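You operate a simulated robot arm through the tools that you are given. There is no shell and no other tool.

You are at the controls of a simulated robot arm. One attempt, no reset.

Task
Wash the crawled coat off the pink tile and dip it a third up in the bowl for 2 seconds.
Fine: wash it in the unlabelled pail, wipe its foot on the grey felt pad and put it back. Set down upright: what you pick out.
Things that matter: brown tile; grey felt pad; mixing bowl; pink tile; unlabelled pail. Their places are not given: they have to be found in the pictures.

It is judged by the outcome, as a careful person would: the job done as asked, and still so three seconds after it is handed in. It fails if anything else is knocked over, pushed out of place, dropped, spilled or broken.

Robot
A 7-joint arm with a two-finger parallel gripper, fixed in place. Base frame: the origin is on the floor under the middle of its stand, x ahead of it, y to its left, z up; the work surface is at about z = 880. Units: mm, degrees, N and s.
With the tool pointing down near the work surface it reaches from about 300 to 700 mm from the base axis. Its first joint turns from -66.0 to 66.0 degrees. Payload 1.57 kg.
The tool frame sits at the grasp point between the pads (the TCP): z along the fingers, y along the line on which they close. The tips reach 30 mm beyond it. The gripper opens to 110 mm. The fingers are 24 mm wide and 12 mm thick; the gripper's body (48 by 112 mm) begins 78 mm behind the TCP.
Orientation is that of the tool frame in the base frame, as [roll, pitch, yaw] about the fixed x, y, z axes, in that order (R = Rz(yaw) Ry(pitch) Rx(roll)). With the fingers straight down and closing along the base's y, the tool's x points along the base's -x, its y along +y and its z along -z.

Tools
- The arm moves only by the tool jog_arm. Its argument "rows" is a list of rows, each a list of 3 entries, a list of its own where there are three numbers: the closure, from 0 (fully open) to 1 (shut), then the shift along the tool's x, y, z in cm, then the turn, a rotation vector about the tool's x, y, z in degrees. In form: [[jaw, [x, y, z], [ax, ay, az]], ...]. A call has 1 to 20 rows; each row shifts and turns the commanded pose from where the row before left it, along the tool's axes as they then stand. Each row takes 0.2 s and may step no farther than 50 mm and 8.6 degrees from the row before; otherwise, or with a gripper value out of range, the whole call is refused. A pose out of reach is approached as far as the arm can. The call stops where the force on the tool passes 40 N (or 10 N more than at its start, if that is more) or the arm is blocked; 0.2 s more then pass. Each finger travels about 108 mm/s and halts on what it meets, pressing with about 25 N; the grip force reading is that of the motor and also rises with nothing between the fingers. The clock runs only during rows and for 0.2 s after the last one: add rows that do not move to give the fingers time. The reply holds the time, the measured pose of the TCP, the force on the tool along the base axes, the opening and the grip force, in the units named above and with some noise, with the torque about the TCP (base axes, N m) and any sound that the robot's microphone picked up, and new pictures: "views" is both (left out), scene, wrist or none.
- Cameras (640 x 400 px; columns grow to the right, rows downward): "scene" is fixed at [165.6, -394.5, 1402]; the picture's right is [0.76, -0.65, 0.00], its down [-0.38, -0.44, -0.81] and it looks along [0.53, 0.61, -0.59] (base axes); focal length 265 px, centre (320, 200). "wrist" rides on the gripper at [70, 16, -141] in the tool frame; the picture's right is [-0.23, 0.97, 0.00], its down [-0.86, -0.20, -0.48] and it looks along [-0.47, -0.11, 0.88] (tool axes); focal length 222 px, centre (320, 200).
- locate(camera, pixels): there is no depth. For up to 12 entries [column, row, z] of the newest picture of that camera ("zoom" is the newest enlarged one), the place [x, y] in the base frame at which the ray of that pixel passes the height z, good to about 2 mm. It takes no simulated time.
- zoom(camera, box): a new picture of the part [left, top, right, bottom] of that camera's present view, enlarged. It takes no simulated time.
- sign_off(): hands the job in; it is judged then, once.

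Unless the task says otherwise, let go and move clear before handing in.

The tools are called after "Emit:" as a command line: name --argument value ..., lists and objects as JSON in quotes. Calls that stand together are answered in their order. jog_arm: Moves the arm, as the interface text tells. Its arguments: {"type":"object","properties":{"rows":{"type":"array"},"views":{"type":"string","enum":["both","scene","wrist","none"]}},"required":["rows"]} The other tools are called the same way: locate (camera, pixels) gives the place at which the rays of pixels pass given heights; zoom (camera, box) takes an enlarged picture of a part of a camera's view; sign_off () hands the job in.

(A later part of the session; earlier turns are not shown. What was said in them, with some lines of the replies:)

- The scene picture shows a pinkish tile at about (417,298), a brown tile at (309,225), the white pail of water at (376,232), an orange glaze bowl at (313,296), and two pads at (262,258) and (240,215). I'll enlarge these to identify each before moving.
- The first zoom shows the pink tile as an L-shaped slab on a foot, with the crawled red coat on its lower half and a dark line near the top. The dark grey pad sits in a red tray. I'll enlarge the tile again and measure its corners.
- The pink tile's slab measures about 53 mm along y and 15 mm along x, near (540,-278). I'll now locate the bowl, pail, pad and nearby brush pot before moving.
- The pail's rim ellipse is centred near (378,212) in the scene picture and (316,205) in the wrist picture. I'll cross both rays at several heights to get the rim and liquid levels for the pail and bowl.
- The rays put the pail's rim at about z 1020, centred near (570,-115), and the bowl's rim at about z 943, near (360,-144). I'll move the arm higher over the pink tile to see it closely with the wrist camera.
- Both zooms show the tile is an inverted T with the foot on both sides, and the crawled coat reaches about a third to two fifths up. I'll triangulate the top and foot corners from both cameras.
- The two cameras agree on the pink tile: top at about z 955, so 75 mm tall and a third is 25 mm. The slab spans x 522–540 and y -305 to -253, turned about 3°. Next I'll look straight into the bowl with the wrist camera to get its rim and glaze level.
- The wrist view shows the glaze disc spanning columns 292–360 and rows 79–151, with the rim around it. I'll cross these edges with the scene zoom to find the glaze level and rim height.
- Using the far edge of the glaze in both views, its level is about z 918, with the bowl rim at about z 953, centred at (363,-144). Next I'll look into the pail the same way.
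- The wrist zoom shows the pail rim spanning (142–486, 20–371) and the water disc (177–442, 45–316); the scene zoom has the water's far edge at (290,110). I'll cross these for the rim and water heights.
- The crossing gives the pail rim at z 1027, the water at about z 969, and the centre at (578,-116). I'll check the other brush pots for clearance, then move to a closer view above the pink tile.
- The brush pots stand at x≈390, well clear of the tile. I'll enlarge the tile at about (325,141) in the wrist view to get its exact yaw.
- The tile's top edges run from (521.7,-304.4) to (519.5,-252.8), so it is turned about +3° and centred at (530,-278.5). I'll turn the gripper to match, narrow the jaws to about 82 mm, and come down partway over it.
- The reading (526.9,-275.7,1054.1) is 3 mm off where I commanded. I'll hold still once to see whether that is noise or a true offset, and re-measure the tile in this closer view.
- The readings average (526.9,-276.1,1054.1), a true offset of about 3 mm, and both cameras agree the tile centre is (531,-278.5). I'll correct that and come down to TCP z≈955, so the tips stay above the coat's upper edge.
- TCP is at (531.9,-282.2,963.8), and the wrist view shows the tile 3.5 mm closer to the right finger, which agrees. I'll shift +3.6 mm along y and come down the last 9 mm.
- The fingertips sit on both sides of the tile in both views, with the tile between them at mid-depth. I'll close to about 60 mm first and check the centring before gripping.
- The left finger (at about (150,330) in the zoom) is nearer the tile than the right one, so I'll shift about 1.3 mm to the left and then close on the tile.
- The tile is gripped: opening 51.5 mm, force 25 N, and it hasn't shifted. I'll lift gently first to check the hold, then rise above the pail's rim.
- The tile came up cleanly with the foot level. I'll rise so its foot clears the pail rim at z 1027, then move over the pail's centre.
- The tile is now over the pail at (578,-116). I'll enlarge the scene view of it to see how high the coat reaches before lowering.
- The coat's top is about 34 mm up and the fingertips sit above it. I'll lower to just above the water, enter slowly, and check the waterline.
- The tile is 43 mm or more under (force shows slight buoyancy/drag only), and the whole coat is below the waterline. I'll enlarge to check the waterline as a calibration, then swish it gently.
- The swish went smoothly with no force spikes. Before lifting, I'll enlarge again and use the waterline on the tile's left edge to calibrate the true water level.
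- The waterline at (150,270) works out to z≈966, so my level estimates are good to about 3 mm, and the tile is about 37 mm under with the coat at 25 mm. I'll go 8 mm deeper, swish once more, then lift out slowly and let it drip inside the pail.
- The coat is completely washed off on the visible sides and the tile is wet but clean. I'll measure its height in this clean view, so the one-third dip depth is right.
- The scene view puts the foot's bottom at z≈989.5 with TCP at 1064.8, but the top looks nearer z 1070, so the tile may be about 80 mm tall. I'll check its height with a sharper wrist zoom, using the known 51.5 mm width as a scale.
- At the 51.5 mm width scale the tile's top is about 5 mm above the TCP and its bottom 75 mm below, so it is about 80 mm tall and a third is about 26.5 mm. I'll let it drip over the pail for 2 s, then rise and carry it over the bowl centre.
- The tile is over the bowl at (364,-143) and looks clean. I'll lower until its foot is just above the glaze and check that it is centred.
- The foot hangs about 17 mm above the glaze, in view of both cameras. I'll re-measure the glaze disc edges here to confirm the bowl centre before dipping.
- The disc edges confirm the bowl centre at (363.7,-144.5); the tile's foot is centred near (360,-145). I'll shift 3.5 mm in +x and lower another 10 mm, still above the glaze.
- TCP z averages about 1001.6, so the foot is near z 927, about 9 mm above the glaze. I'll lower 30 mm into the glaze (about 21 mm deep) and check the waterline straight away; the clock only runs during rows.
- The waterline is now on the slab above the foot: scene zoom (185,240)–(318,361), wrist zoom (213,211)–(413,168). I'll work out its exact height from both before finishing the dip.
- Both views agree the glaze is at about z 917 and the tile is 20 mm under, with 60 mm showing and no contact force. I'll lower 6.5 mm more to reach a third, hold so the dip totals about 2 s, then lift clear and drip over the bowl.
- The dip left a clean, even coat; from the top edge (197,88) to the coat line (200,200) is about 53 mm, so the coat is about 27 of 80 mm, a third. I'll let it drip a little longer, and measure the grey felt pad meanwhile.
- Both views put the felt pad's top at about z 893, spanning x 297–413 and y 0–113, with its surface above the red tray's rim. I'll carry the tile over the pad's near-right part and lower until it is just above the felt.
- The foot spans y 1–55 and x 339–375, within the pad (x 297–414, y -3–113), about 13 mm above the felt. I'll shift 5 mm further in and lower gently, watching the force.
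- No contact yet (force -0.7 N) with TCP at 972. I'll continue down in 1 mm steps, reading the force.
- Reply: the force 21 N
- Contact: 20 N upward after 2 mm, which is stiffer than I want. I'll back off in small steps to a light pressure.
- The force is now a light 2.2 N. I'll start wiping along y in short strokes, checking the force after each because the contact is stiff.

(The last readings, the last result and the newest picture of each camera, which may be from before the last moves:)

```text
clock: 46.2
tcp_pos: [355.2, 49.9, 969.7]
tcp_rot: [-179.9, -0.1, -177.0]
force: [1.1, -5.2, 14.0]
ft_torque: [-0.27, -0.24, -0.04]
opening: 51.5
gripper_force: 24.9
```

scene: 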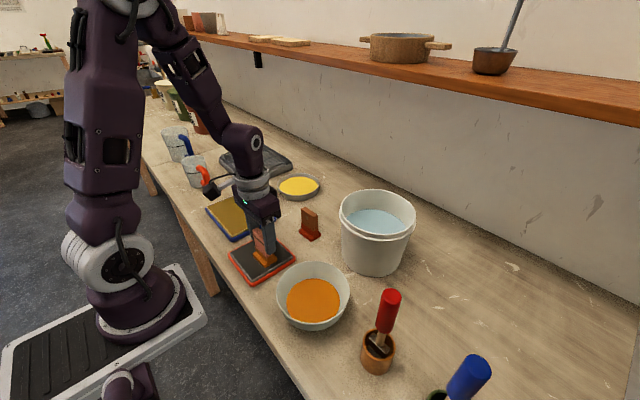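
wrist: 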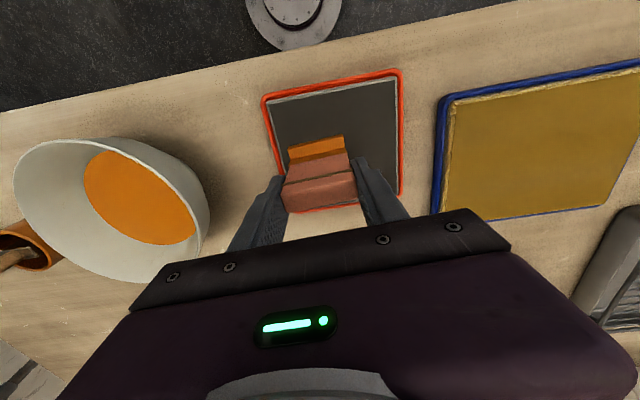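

The stroke is dragging properly: 5 N along y under 14 N of pressure. I'll ease off 0.3 mm and continue the stroke.

Emit:
jog_arm --rows '[[1, [0, 0.5, -0.03], [0, 0, 0]], [1, [0, 0.5, 0], [0, 0, 0]], [1, [0, 0.5, 0], [0, 0, 0]]]'

Emit:
zoom --camera "scene" --box '[220, 205, 300, 285]'

```text
clock: 47.0
tcp_pos: [353.9, 65.1, 970.4]
tcp_rot: [180.0, 0.0, -177.0]
force: [0.3, -0.4, -2.1]
ft_torque: [0.01, -0.02, 0.01]
opening: 51.7
gripper_force: 25.0
```

scene: 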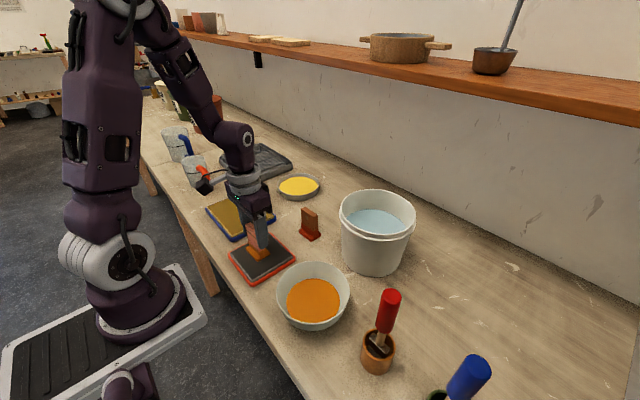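
wrist: 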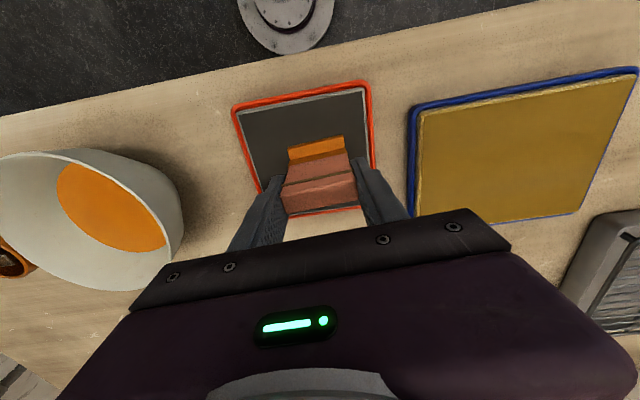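

```text
5.00 times, centred on (260, 245) of scene
```

zoom: 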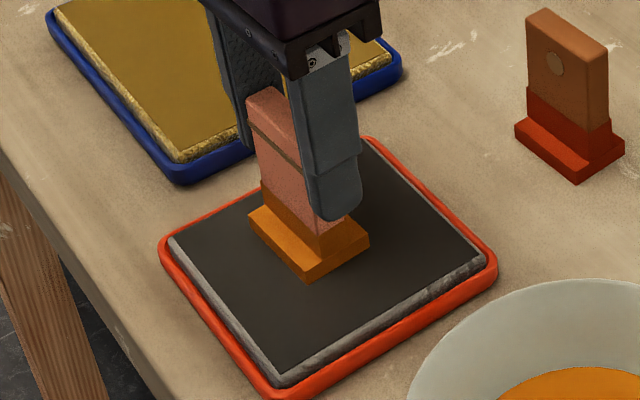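

The contact just lifted off (force near zero), and the pad hasn't moved. I'll press back 0.2 mm and wipe back along -y.

Emit:
jog_arm --rows '[[1, [0, 0, 0.02], [0, 0, 0]], [1, [0, 0, 0], [0, 0, 0]]]' --views "none"

```text
clock: 47.6
tcp_pos: [354.6, 64.5, 970.0]
tcp_rot: [-180.0, 0.1, -177.0]
force: [-5.8, -0.5, 18.2]
ft_torque: [-0.01, 0.3, -0.01]
opening: 51.4
gripper_force: 25.3
```

The pressure reads 18 N, still well inside limits. I'll ease 0.1 mm and wipe back along -y.

Emit:
jog_arm --rows '[[1, [0, -0.5, -0.01], [0, 0, 0]], [1, [0, -0.5, 0], [0, 0, 0]], [1, [0, -0.5, 0], [0, 0, 0]]]' --views "none"

```text
clock: 48.4
tcp_pos: [356.0, 50.4, 968.4]
tcp_rot: [-180.0, 0.0, -177.0]
force: [1.4, 0.3, -0.3]
ft_torque: [-0.01, -0.01, 0.08]
opening: 51.6
gripper_force: 25.1
```

Contact faded by the end of that stroke. I'll press 0.3 mm and make a longer continuous stroke.

Emit:
jog_arm --rows '[[1, [0, 0, 0.03], [0, 0, 0]], [1, [0, 0.6, 0], [0, 0, 0]], [1, [0, 0.6, 0], [0, 0, 0]]]' --views "none"

```text
clock: 49.2
tcp_pos: [356.1, 62.4, 968.8]
tcp_rot: [180.0, 0.0, -176.9]
force: [0.9, 0.4, -1.5]
ft_torque: [-0.02, 0.01, -0.05]
opening: 51.7
gripper_force: 24.4
```

No contact there, so I'll press another 0.5 mm and wipe in a longer stroke along -y.

Emit:
jog_arm --rows '[[1, [0, 0, 0.05], [0, 0, 0]], [1, [0, -0.6, 0], [0, 0, 0]], [1, [0, -0.6, 0], [0, 0, 0]], [1, [0, -0.6, 0], [0, 0, 0]]]' --views "none"

```text
clock: 50.2
tcp_pos: [357.7, 43.7, 969.2]
tcp_rot: [180.0, -0.1, -177.0]
force: [1.1, 0.5, 1.2]
ft_torque: [0.05, -0.03, 0.03]
opening: 51.7
gripper_force: 25.1
```

Emit:
jog_arm --rows '[[1, [0, 0, 0.04], [0, 0, 0]], [1, [0, 0, 0], [0, 0, 0]]]' --views "none"

Emit:
zoom --camera "wrist" --box '[265, 105, 375, 215]'

```text
clock: 50.8
tcp_pos: [358.0, 46.3, 969.3]
tcp_rot: [179.9, 0.1, -177.0]
force: [-0.3, -1.3, 1.5]
ft_torque: [-0.09, -0.04, -0.03]
opening: 51.8
gripper_force: 24.4
```

```text
3.64 times, centred on (320, 160) of wrist
```

zoom: 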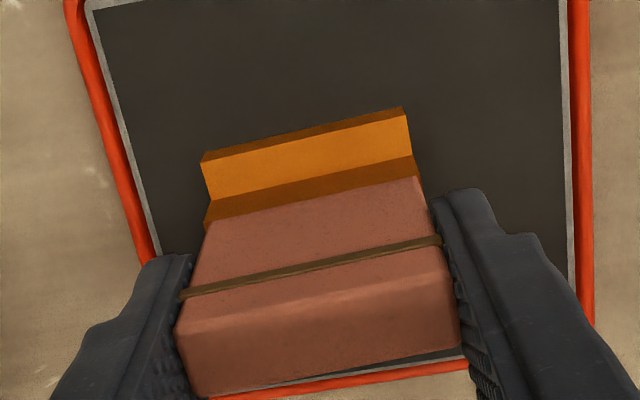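

Comparing wrist zooms, the tile slid up in the grip by about 1 mm under the earlier presses, with no tilt. Contact is now light, so I'll press 0.3 mm more and wipe along +y.

Emit:
jog_arm --rows '[[1, [0, 0, 0.03], [0, 0, 0]], [1, [0, 0.6, 0], [0, 0, 0]], [1, [0, 0.6, 0], [0, 0, 0]], [1, [0, 0.6, 0], [0, 0, 0]]]' --views "none"

```text
clock: 51.8
tcp_pos: [354.8, 61.7, 968.8]
tcp_rot: [180.0, -0.1, -177.1]
force: [1.4, -7.7, 19.6]
ft_torque: [-0.24, -0.02, 0.02]
opening: 51.8
gripper_force: 25.3
```

A solid wipe: 7.7 N of drag under 20 N. I'll wipe back along -y at the same height.

Emit:
jog_arm --rows '[[1, [0, -0.6, 0], [0, 0, 0]], [1, [0, -0.6, 0], [0, 0, 0]], [1, [0, -0.6, 0], [0, 0, 0]], [1, [0, -0.6, 0], [0, 0, 0]]]' --views "none"

```text
clock: 52.8
tcp_pos: [355.8, 39.2, 968.2]
tcp_rot: [-180.0, 0.0, -177.0]
force: [-0.4, 8.5, 20.4]
ft_torque: [0.17, 0.02, -0.04]
opening: 51.6
gripper_force: 24.7
```

Contact held the whole way back (8.5 N drag). I'll do one more full stroke across the pad and return, then check the pad and tile.

Emit:
jog_arm --rows '[[1, [0, 0.8, 0], [0, 0, 0]], [1, [0, 0.8, 0], [0, 0, 0]], [1, [0, 0.8, 0], [0, 0, 0]], [1, [0, 0.8, 0], [0, 0, 0]], [1, [0, 0.6, 0], [0, 0, 0]]]'

Emit:
zoom --camera "scene" --box '[220, 205, 300, 285]'

Emit:
zoom --camera "wrist" --box '[265, 105, 375, 215]'

```text
clock: 54.0
tcp_pos: [355.6, 76.3, 968.3]
tcp_rot: [-180.0, -0.1, -177.0]
force: [0.7, 0.3, -0.9]
ft_torque: [0.0, -0.02, -0.02]
opening: 51.6
gripper_force: 25.0
```

scene: 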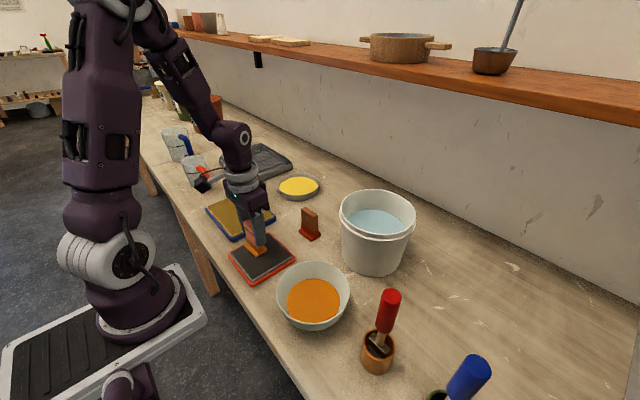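
wrist: 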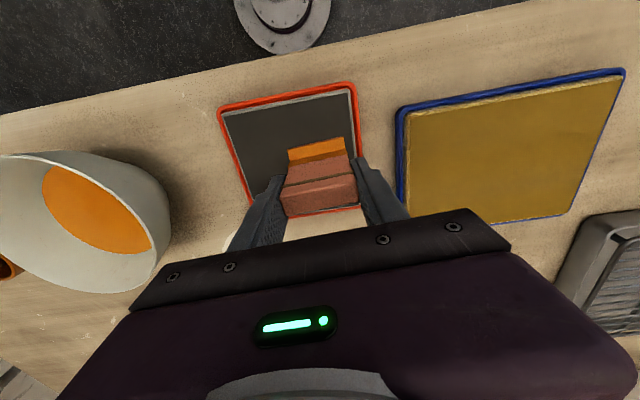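

```text
5.00 times, centred on (260, 245) of scene
```

zoom: 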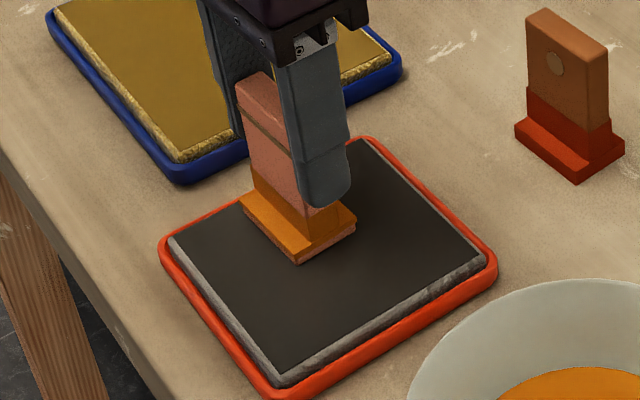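

```text
3.64 times, centred on (320, 160) of wrist
```

zoom: 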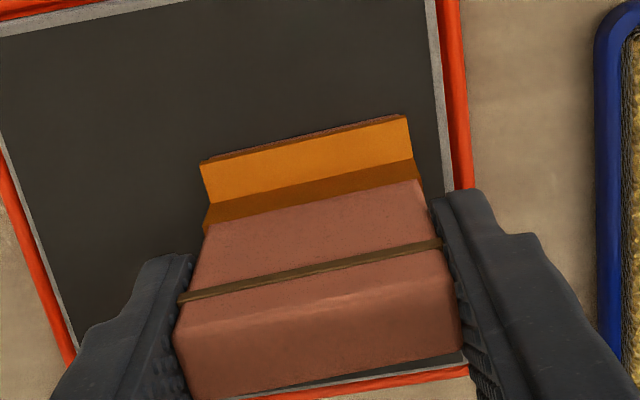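

The scene zoom now shows a bare strip along the bottom of the foot, from (270,250) to (355,228), so the wipe is taking. I'll enlarge to see whether it is clean all round.

Emit:
zoom --camera "scene" --box '[260, 235, 300, 265]'

Emit:
zoom --camera "scene" --box '[250, 230, 285, 262]'

Emit:
zoom --camera "wrist" --box '[280, 125, 355, 175]'

```text
13.33 times, centred on (280, 250) of scene
```

zoom: 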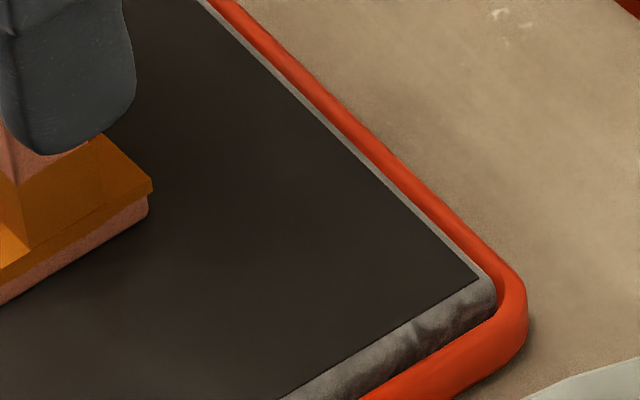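

```text
12.50 times, centred on (268, 246) of scene
```

zoom: 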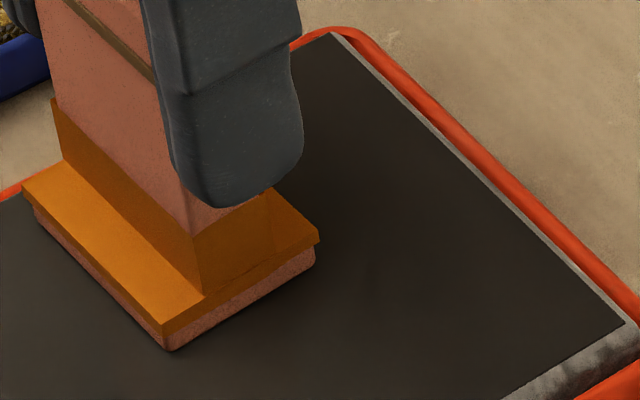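

```text
8.00 times, centred on (318, 150) of wrist
```

zoom: 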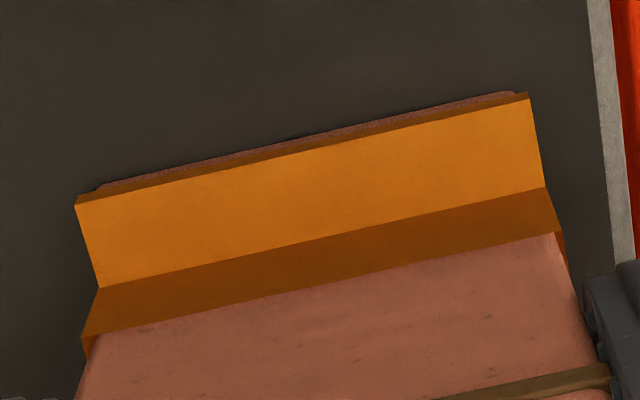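

The bottom few millimetres of the foot are bare all round, while the coat above is intact, so the wipe is done. I'll lift off and carry the tile back above its original spot at (531,-278.5).

Emit:
jog_arm --rows '[[1, [0, 0, -1.0], [0, 0, 0]], [1, [0, 0, -3.5], [0, 0, 0]], [1, [0, 0, -3.5], [0, 0, 0]], [1, [0, 0, -3.5], [0, 0, 0]], [1, [0, 0, -3.5], [0, 0, 0]], [1, [-1.583, -3.618, 0], [0, 0, 0]], [1, [-1.583, -3.618, 0], [0, 0, 0]], [1, [-1.583, -3.618, 0], [0, 0, 0]], [1, [-1.583, -3.618, 0], [0, 0, 0]], [1, [-1.583, -3.618, 0], [0, 0, 0]], [1, [-1.583, -3.618, 0], [0, 0, 0]], [1, [-1.583, -3.618, 0], [0, 0, 0]], [1, [-1.583, -3.618, 0], [0, 0, 0]], [1, [-1.583, -3.618, 0], [0, 0, 0]], [1, [-1.583, -3.618, 0], [0, 0, 0]], [1, [0, 0, 0], [0, 0, 0]], [1, [0, 0, 0], [0, 0, 0]]]'

Emit:
zoom --camera "scene" --box '[385, 190, 485, 300]'

Emit:
zoom --camera "scene" --box '[200, 170, 440, 340]'

```text
clock: 57.6
tcp_pos: [529.5, -278.8, 1119.2]
tcp_rot: [-180.0, 0.0, -177.0]
force: [0.4, -0.9, -0.7]
ft_torque: [-0.02, -0.02, 0.01]
opening: 51.6
gripper_force: 25.1
```

scene: 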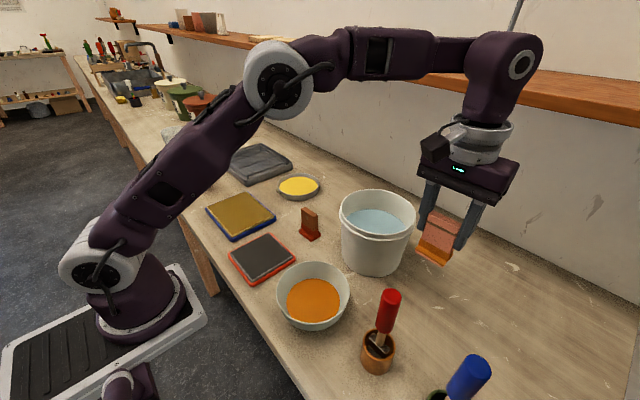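
wrist: 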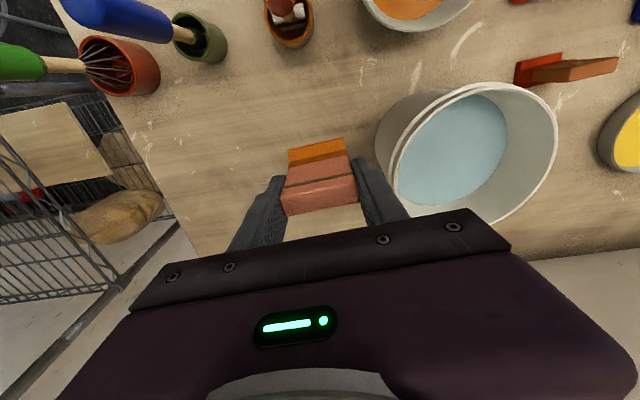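

```text
3.64 times, centred on (435, 245) of scene
```

zoom: 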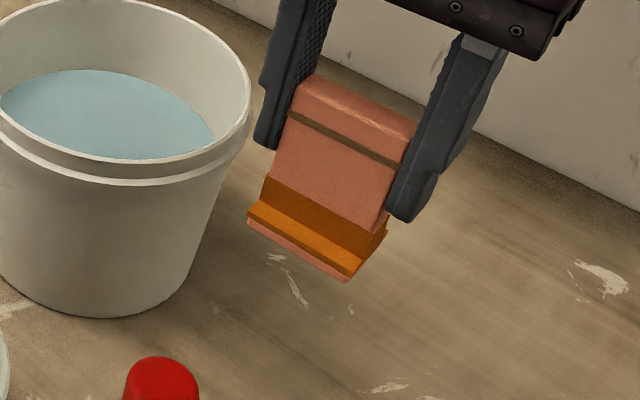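

```text
2.35 times, centred on (320, 255) of scene
```

zoom: 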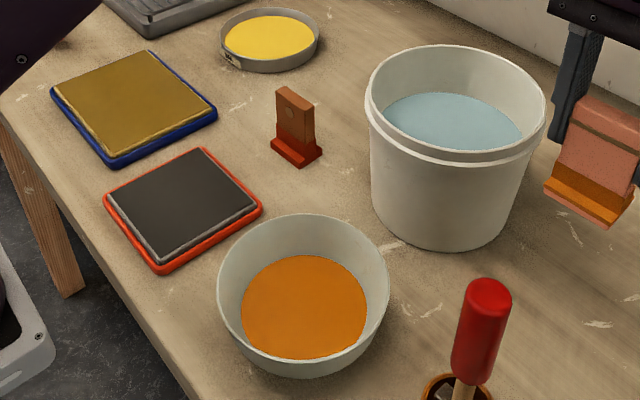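

The tray, bowl, pail and brown tile are all where they were, and the tile is upright with an even coat. I'll lower it to about 10–15 mm above the table over its original spot.

Emit:
jog_arm --rows '[[1, [-0.08, -0.15, 0], [0, 0, 0]], [1, [0, 0, 3.5], [0, 0, 0]], [1, [0, 0, 3.5], [0, 0, 0]], [1, [0, 0, 3.5], [0, 0, 0]], [1, [0, 0, 3.5], [0, 0, 0]], [1, [0, 0, 1.0], [0, 0, 0]], [1, [0, 0, 0], [0, 0, 0]], [1, [0, 0, 0], [0, 0, 0]], [1, [0, 0, 0], [0, 0, 0]]]'

Emit:
zoom --camera "wrist" --box '[265, 105, 375, 215]'

Emit:
zoom --camera "scene" --box '[390, 265, 450, 325]'

```text
clock: 59.6
tcp_pos: [530.8, -280.1, 968.0]
tcp_rot: [180.0, 0.0, -177.1]
force: [-0.5, 0.0, -0.5]
ft_torque: [0.0, -0.02, -0.01]
opening: 51.6
gripper_force: 25.1
```

scene: 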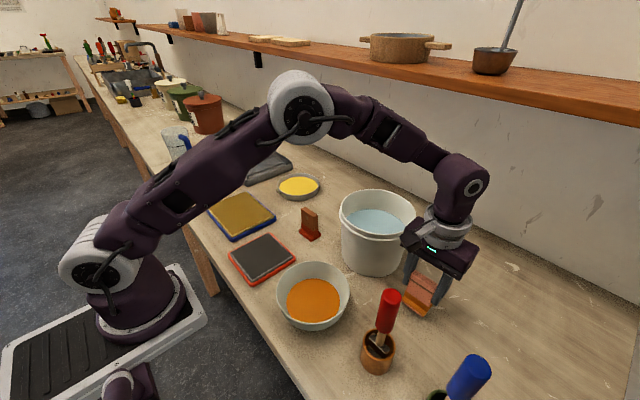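
wrist: 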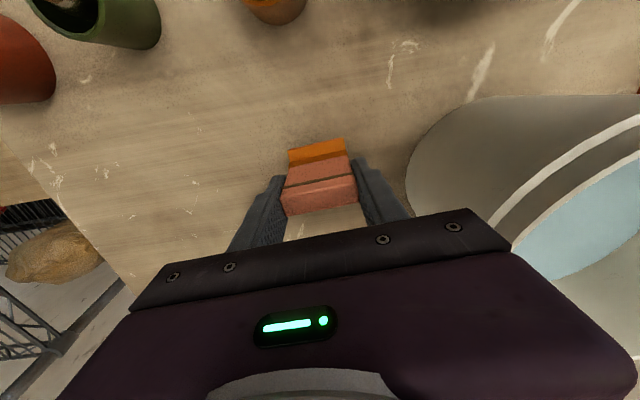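

```text
3.64 times, centred on (320, 160) of wrist
```

zoom: 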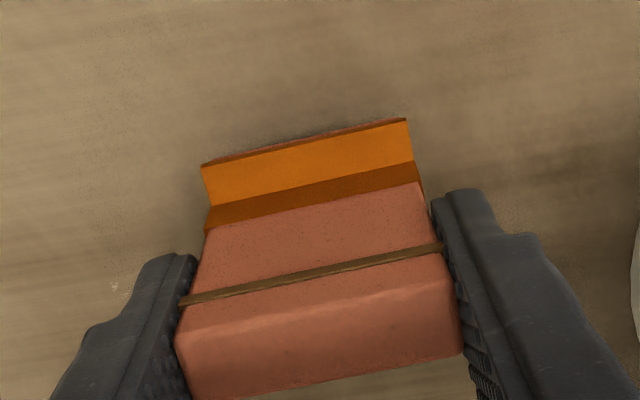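

```text
6.67 times, centred on (420, 295) of scene
```

zoom: 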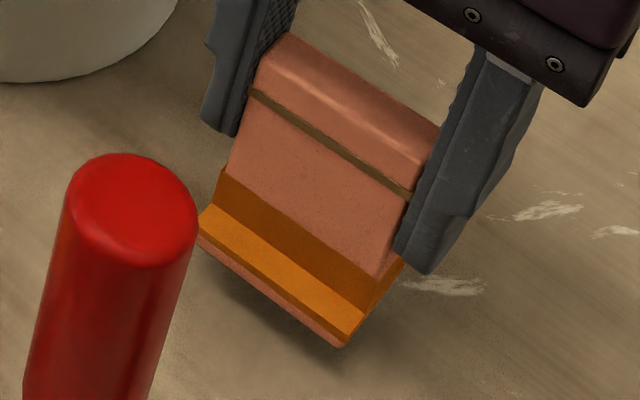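

Compared with the same zoom at the start, I'll locate the foot's front-right corner (now at (345,347)) to see how far it is from its original place at (513.7,-304).

Emit:
locate --camera "zoom" --pixels '[[345, 347, 892], [345, 347, 896], [345, 347, 900], [199, 241, 896], [288, 33, 970], [288, 33, 975], [440, 128, 970]]'

Emit:
locate --camera "wrist" --pixels '[[287.3, 150.0, 905], [343.4, 137.8, 905], [287.9, 148.5, 896], [280.2, 196.0, 973], [354.3, 180.0, 973]]'

Emit:
jog_arm --rows '[[1, [0, 0, 0], [0, 0, 0]]]' --views "none"

```text
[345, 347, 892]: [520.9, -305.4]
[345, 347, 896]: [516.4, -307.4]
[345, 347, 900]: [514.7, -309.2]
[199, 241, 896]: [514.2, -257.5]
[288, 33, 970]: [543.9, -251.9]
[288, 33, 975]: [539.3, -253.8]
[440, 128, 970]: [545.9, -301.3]
```

```text
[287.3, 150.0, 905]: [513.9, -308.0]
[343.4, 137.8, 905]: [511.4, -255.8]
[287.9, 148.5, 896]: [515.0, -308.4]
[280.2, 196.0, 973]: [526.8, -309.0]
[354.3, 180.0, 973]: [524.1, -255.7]
```

```text
clock: 60.0
tcp_pos: [530.6, -280.0, 968.5]
tcp_rot: [179.9, 0.0, -177.0]
force: [0.0, -0.7, -0.1]
ft_torque: [-0.04, 0.04, -0.03]
opening: 51.7
gripper_force: 25.0
```

The foot is about 3 mm too far in -y (and 1 mm in +x), matching the TCP reading of -280. I'll correct that and lower to about 5 mm above the table.

Emit:
jog_arm --rows '[[1, [0.08, 0.3, 0], [0, 0, 0]], [1, [0, 0, 0.6], [0, 0, 0]], [1, [0, 0, 0.4], [0, 0, 0]], [1, [0, 0, 0], [0, 0, 0]], [1, [0, 0, 0], [0, 0, 0]]]'

Emit:
zoom --camera "scene" --box '[390, 265, 450, 325]'

```text
clock: 61.2
tcp_pos: [531.5, -275.4, 956.8]
tcp_rot: [180.0, 0.0, -176.9]
force: [0.0, -0.4, -0.9]
ft_torque: [0.03, -0.01, 0.01]
opening: 51.4
gripper_force: 25.1
```

scene: 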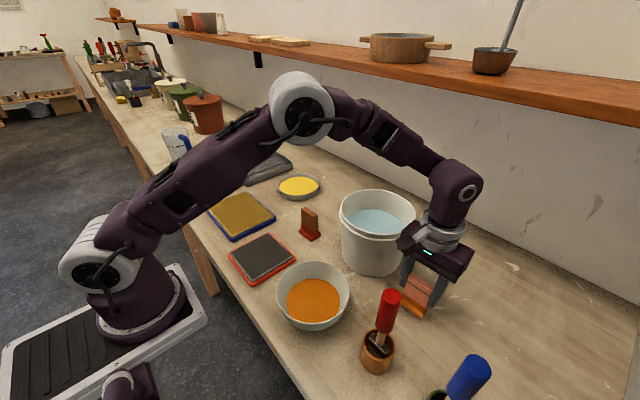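
wrist: 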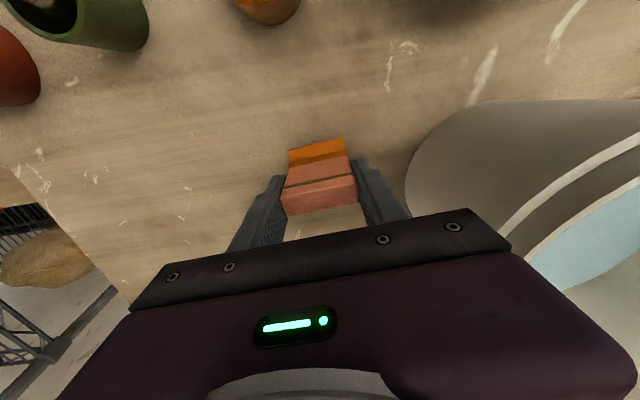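

```text
6.67 times, centred on (420, 295) of scene
```

zoom: 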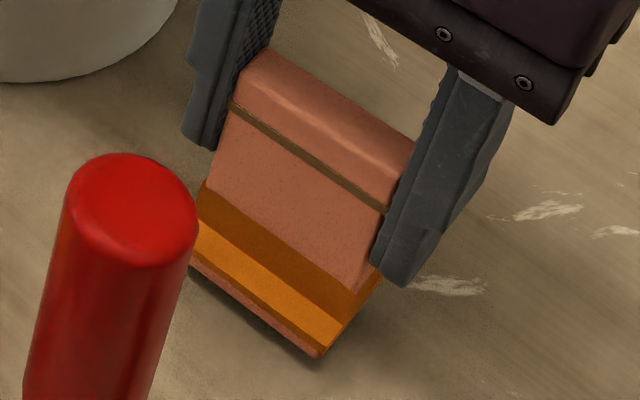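

No contact yet at TCP 957. I'll nudge 1.5 mm in -y and keep lowering in small steps, watching for contact.

Emit:
jog_arm --rows '[[1, [-0.05, -0.15, 0], [0, 0, 0]], [1, [0, 0, 0.2], [0, 0, 0]], [1, [0, 0, 0.1], [0, 0, 0]], [1, [0, 0, 0], [0, 0, 0]]]' --views "none"

```text
clock: 62.2
tcp_pos: [531.6, -277.3, 955.2]
tcp_rot: [-179.9, 0.0, -177.0]
force: [0.2, 0.8, -1.7]
ft_torque: [0.0, 0.0, -0.04]
opening: 51.6
gripper_force: 25.1
```

Emit:
jog_arm --rows '[[1, [0, 0, 0.1], [0, 0, 0]], [1, [0, 0, 0.05], [0, 0, 0]], [1, [0, 0, 0], [0, 0, 0]]]'

Emit:
zoom --camera "scene" --box '[390, 265, 450, 325]'

```text
clock: 63.0
tcp_pos: [530.6, -277.9, 954.3]
tcp_rot: [-180.0, 0.0, -177.0]
force: [-0.3, -0.3, -0.3]
ft_torque: [-0.02, 0.01, 0.0]
opening: 51.5
gripper_force: 24.7
```

scene: 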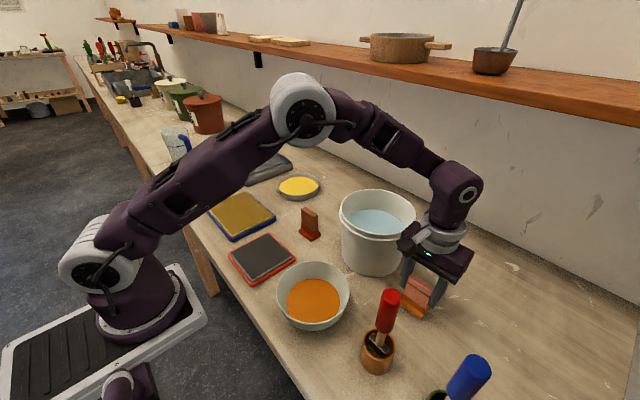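
wrist: 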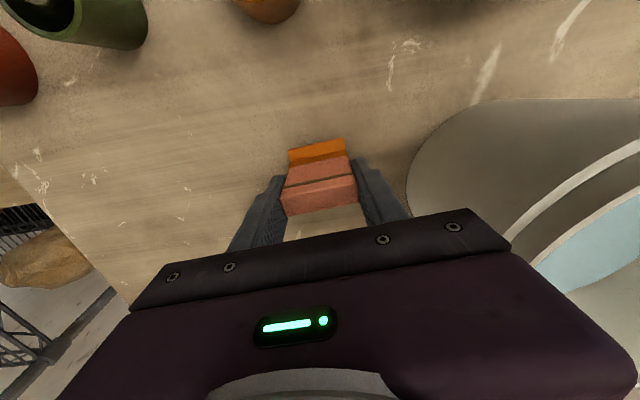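

```text
6.67 times, centred on (420, 295) of scene
```

zoom: 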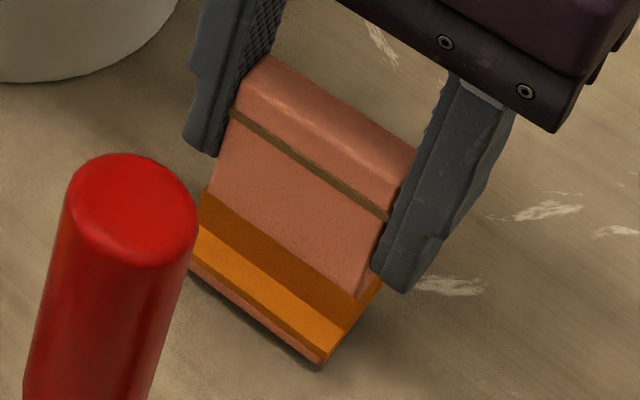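

The foot's front-right corner is at (322,367) against its original (320,378), so about 5–6 mm of height remains and the position lines up. I'll lower 3 mm more and read the force.

Emit:
jog_arm --rows '[[1, [0, 0, 0.1], [0, 0, 0]], [1, [0, 0, 0.1], [0, 0, 0]], [1, [0, 0, 0.1], [0, 0, 0]], [1, [0, 0, 0], [0, 0, 0]]]' --views "none"

```text
clock: 64.0
tcp_pos: [531.4, -277.1, 951.7]
tcp_rot: [180.0, 0.0, -177.0]
force: [0.5, -0.1, -0.2]
ft_torque: [-0.01, 0.04, 0.03]
opening: 51.6
gripper_force: 24.9
```

Emit:
jog_arm --rows '[[1, [0, 0, 0.1], [0, 0, 0]], [1, [0, 0, 0], [0, 0, 0]]]' --views "none"

```text
clock: 64.6
tcp_pos: [532.3, -276.7, 950.6]
tcp_rot: [180.0, 0.1, -177.0]
force: [-0.1, 0.2, -1.0]
ft_torque: [0.01, 0.0, 0.04]
opening: 51.8
gripper_force: 25.0
```

Still no contact at TCP 950.6 (force -1.0 N). I'll go down another millimetre.

Emit:
jog_arm --rows '[[1, [0, 0, 0.1], [0, 0, 0]], [1, [0, 0, 0], [0, 0, 0]]]'

Emit:
zoom --camera "scene" --box '[390, 265, 450, 325]'

```text
clock: 65.2
tcp_pos: [531.8, -277.3, 950.8]
tcp_rot: [-180.0, 0.1, -176.9]
force: [0.2, 0.5, -1.5]
ft_torque: [0.01, 0.01, 0.0]
opening: 51.6
gripper_force: 25.5
```

scene: 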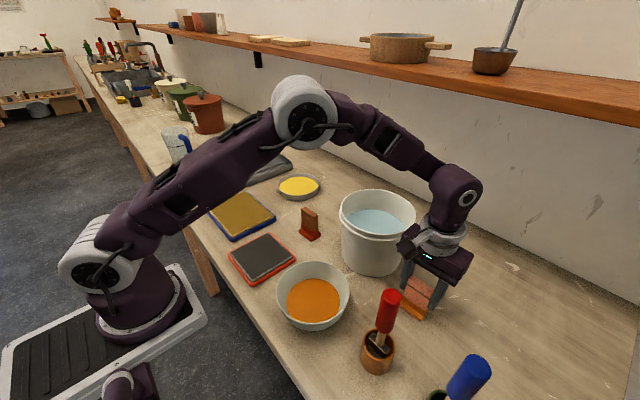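
wrist: 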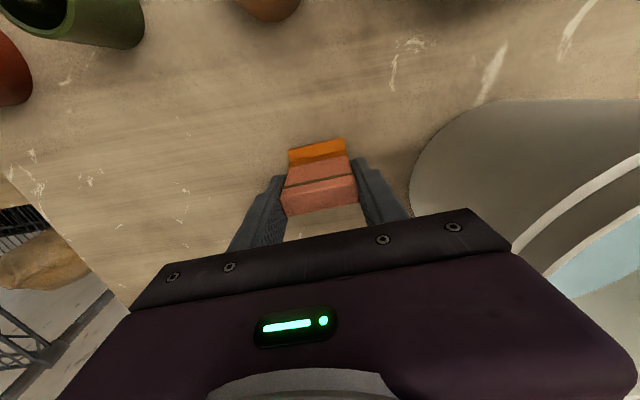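

```text
6.67 times, centred on (420, 295) of scene
```

zoom: 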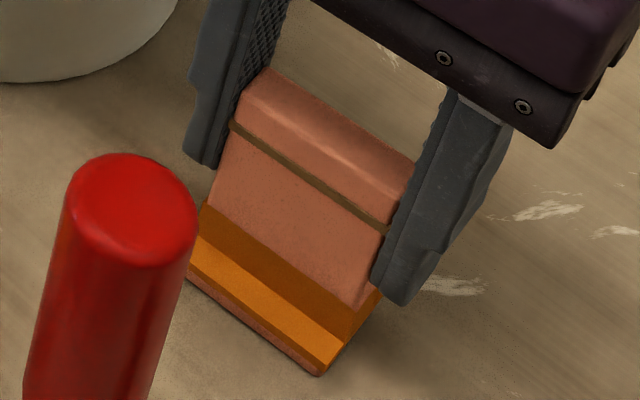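

The foot corner at (319,376) and the band at (232,127) almost match the original picture ((320,378) and (230,125)), so about 1 mm is left. I'll lower in half-millimetre steps.

Emit:
jog_arm --rows '[[1, [0, 0, 0.05], [0, 0, 0]], [1, [0, 0, 0], [0, 0, 0]]]' --views "none"

```text
clock: 65.8
tcp_pos: [531.9, -277.4, 949.5]
tcp_rot: [-179.9, 0.0, -177.0]
force: [-3.0, -1.0, 7.9]
ft_torque: [0.08, 0.17, 0.01]
opening: 51.7
gripper_force: 25.2
```

Contact at 7.9 N: the foot is on the table. I'll open the fingers in steps to release it and check that it stands.

Emit:
jog_arm --rows '[[0.5, [0, 0, 0], [0, 0, 0]], [0.5, [0, 0, 0], [0, 0, 0]], [0.4, [0, 0, 0], [0, 0, 0]], [0.3, [0, 0, 0], [0, 0, 0]], [0.3, [0, 0, 0], [0, 0, 0]]]'

Emit:
zoom --camera "scene" --box '[390, 265, 450, 325]'

Emit:
zoom --camera "wrist" --box '[240, 110, 400, 210]'

```text
clock: 67.0
tcp_pos: [532.1, -277.4, 948.8]
tcp_rot: [-180.0, 0.0, -177.0]
force: [-0.1, 0.0, 0.4]
ft_torque: [-0.01, -0.02, -0.02]
opening: 77.0
gripper_force: 0.1
```

scene: 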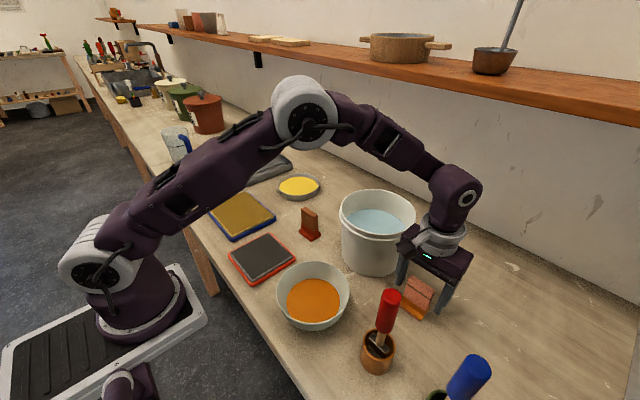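
wrist: 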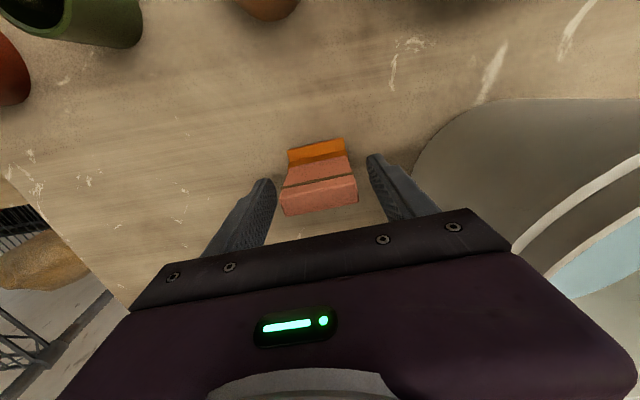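

```text
6.67 times, centred on (420, 295) of scene
```

zoom: 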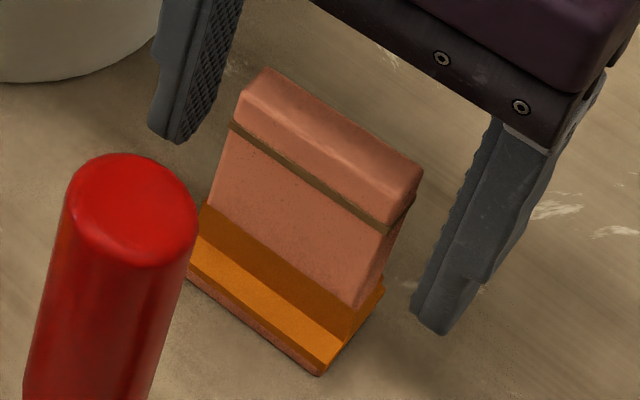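

```text
4.00 times, centred on (320, 160) of wrist
```

zoom: 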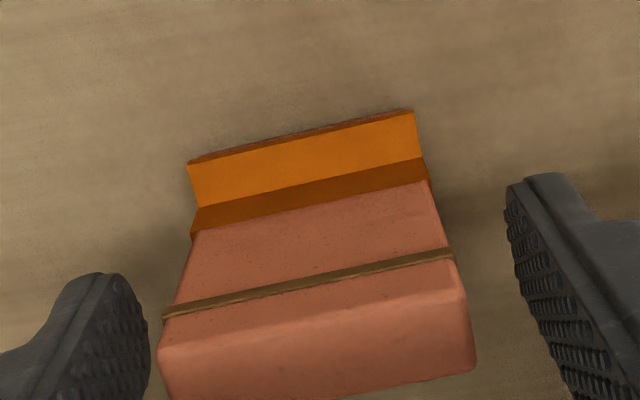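

The tile stands upright and free. Its top corners at (268,70) and (422,175) match the original picture almost exactly, and the coat and bare foot edge look right. I'll raise the arm straight up, clear of everything.

Emit:
jog_arm --rows '[[0.3, [0, 0, -1.0], [0, 0, 0]], [0.3, [0, 0, -2.5], [0, 0, 0]], [0.3, [0, 0, -3.5], [0, 0, 0]], [0.3, [0, 0, -4.0], [0, 0, 0]], [0.3, [0, 0, -4.0], [0, 0, 0]], [0.3, [0, 0, -4.0], [0, 0, 0]], [0.3, [0, 0, -4.0], [0, 0, 0]], [0.3, [2.0, 2.0, -2.0], [0, 0, 0]], [0.3, [2.0, 2.0, 0], [0, 0, 0]], [0.3, [0, 0, 0], [0, 0, 0]], [0.3, [0, 0, 0], [0, 0, 0]]]'

Emit:
zoom --camera "scene" --box '[390, 265, 450, 325]'

Emit:
zoom --camera "scene" --box '[200, 170, 440, 340]'

```text
clock: 69.4
tcp_pos: [486.2, -240.7, 1197.3]
tcp_rot: [179.9, 0.0, -176.9]
force: [-0.1, 0.1, 0.5]
ft_torque: [0.01, -0.01, 0.01]
opening: 77.1
gripper_force: 0.1
```

scene: 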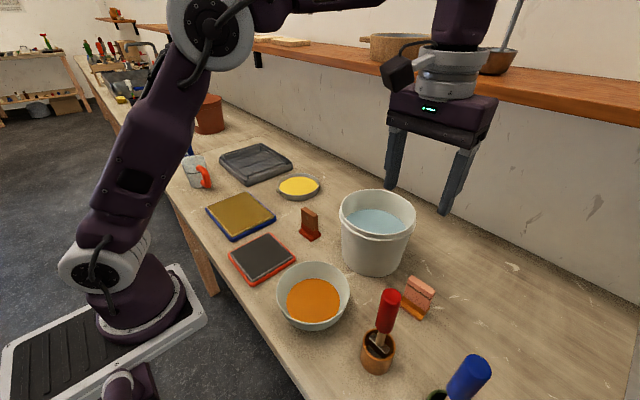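
wrist: 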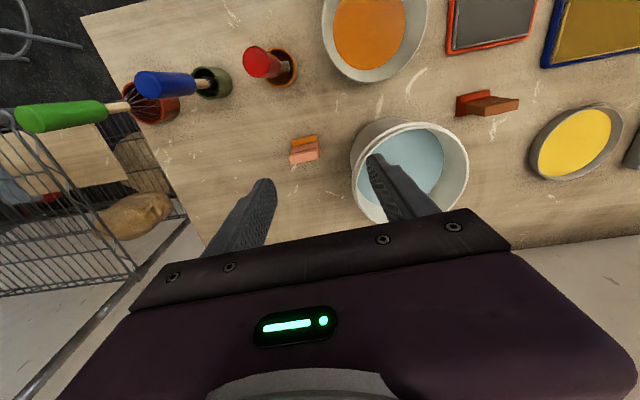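

```text
6.67 times, centred on (420, 295) of scene
```

zoom: 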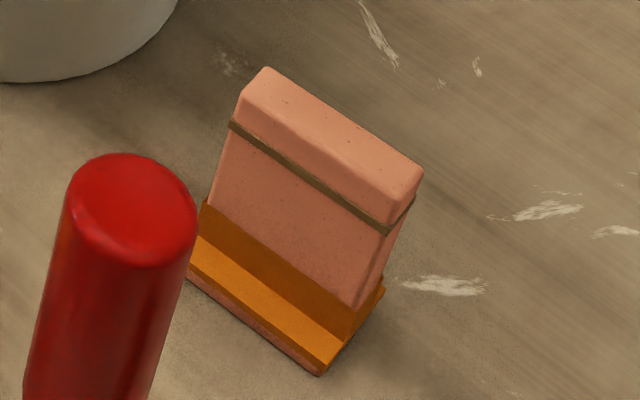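

```text
2.35 times, centred on (320, 255) of scene
```

zoom: 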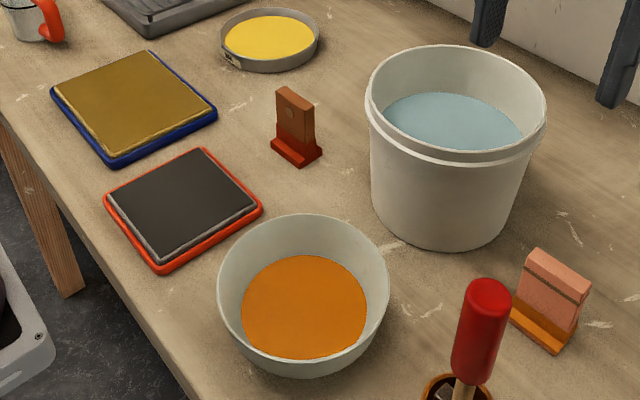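

Emit:
zoom --camera "scene" --box '[398, 272, 438, 312]'

```text
10.00 times, centred on (418, 292) of scene
```

zoom: 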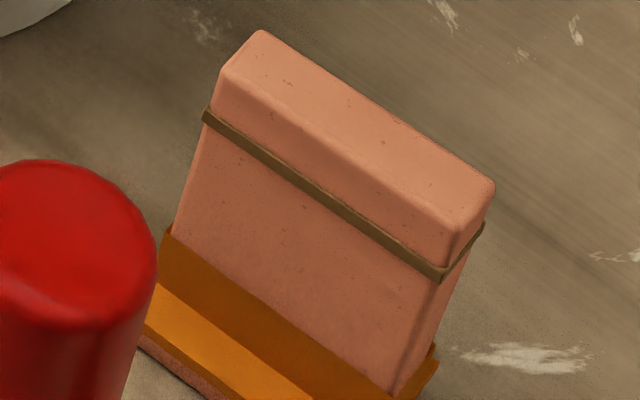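

Emit:
locate --camera "zoom" --pixels '[[166, 228, 900], [166, 228, 905], [166, 228, 910], [220, 72, 950], [220, 72, 955], [220, 72, 960], [393, 398, 900], [393, 398, 905], [393, 398, 910], [457, 232, 955], [457, 232, 960]]'

```text
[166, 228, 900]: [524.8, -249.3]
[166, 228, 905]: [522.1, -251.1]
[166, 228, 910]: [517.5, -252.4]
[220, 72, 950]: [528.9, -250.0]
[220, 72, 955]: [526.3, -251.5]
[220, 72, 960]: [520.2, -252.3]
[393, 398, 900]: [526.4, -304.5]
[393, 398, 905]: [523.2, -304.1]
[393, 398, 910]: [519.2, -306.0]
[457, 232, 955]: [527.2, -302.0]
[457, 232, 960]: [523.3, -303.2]
```

The coat line is at z≈906.5 and the tile's top at z≈960, so the coat stands about 26.5 of 80 mm up, a third. The tile is back upright in its place, the pad, bowl, pail and brown tile are unmoved, and the arm is clear, so I'm handing it in.

Emit:
sign_off

```text
The job is handed in.
```

The pink tile is washed, dipped a third of the way up, its foot wiped, and back standing upright in its original place. I've handed the job in, but no result has come back yet.

- **Wash:** I swished the tile gently in the unlabelled pail until no crawled coat was left on the sides I could see, then let it drip over the pail.
- **Dip:** The new coat reaches about 26.5 mm up the tile, which I measured at about 80 mm tall. Part of the tile was in the glaze for roughly 2.4 seconds, about 1.7 of them at full depth.
- **Wipe:** The bottom few millimetres of the foot are bare on the sides I could see, and the coat above is intact. I couldn't see the underside.
- **Grip slip:** Pressing on the felt pad pushed the tile up a few millimetres in the gripper. I allowed for that when setting it down.
- **Put back:** In the last picture the tile lines up with where it started. The brown tile, pad, bowl and pail look unmoved, and I saw no spills.
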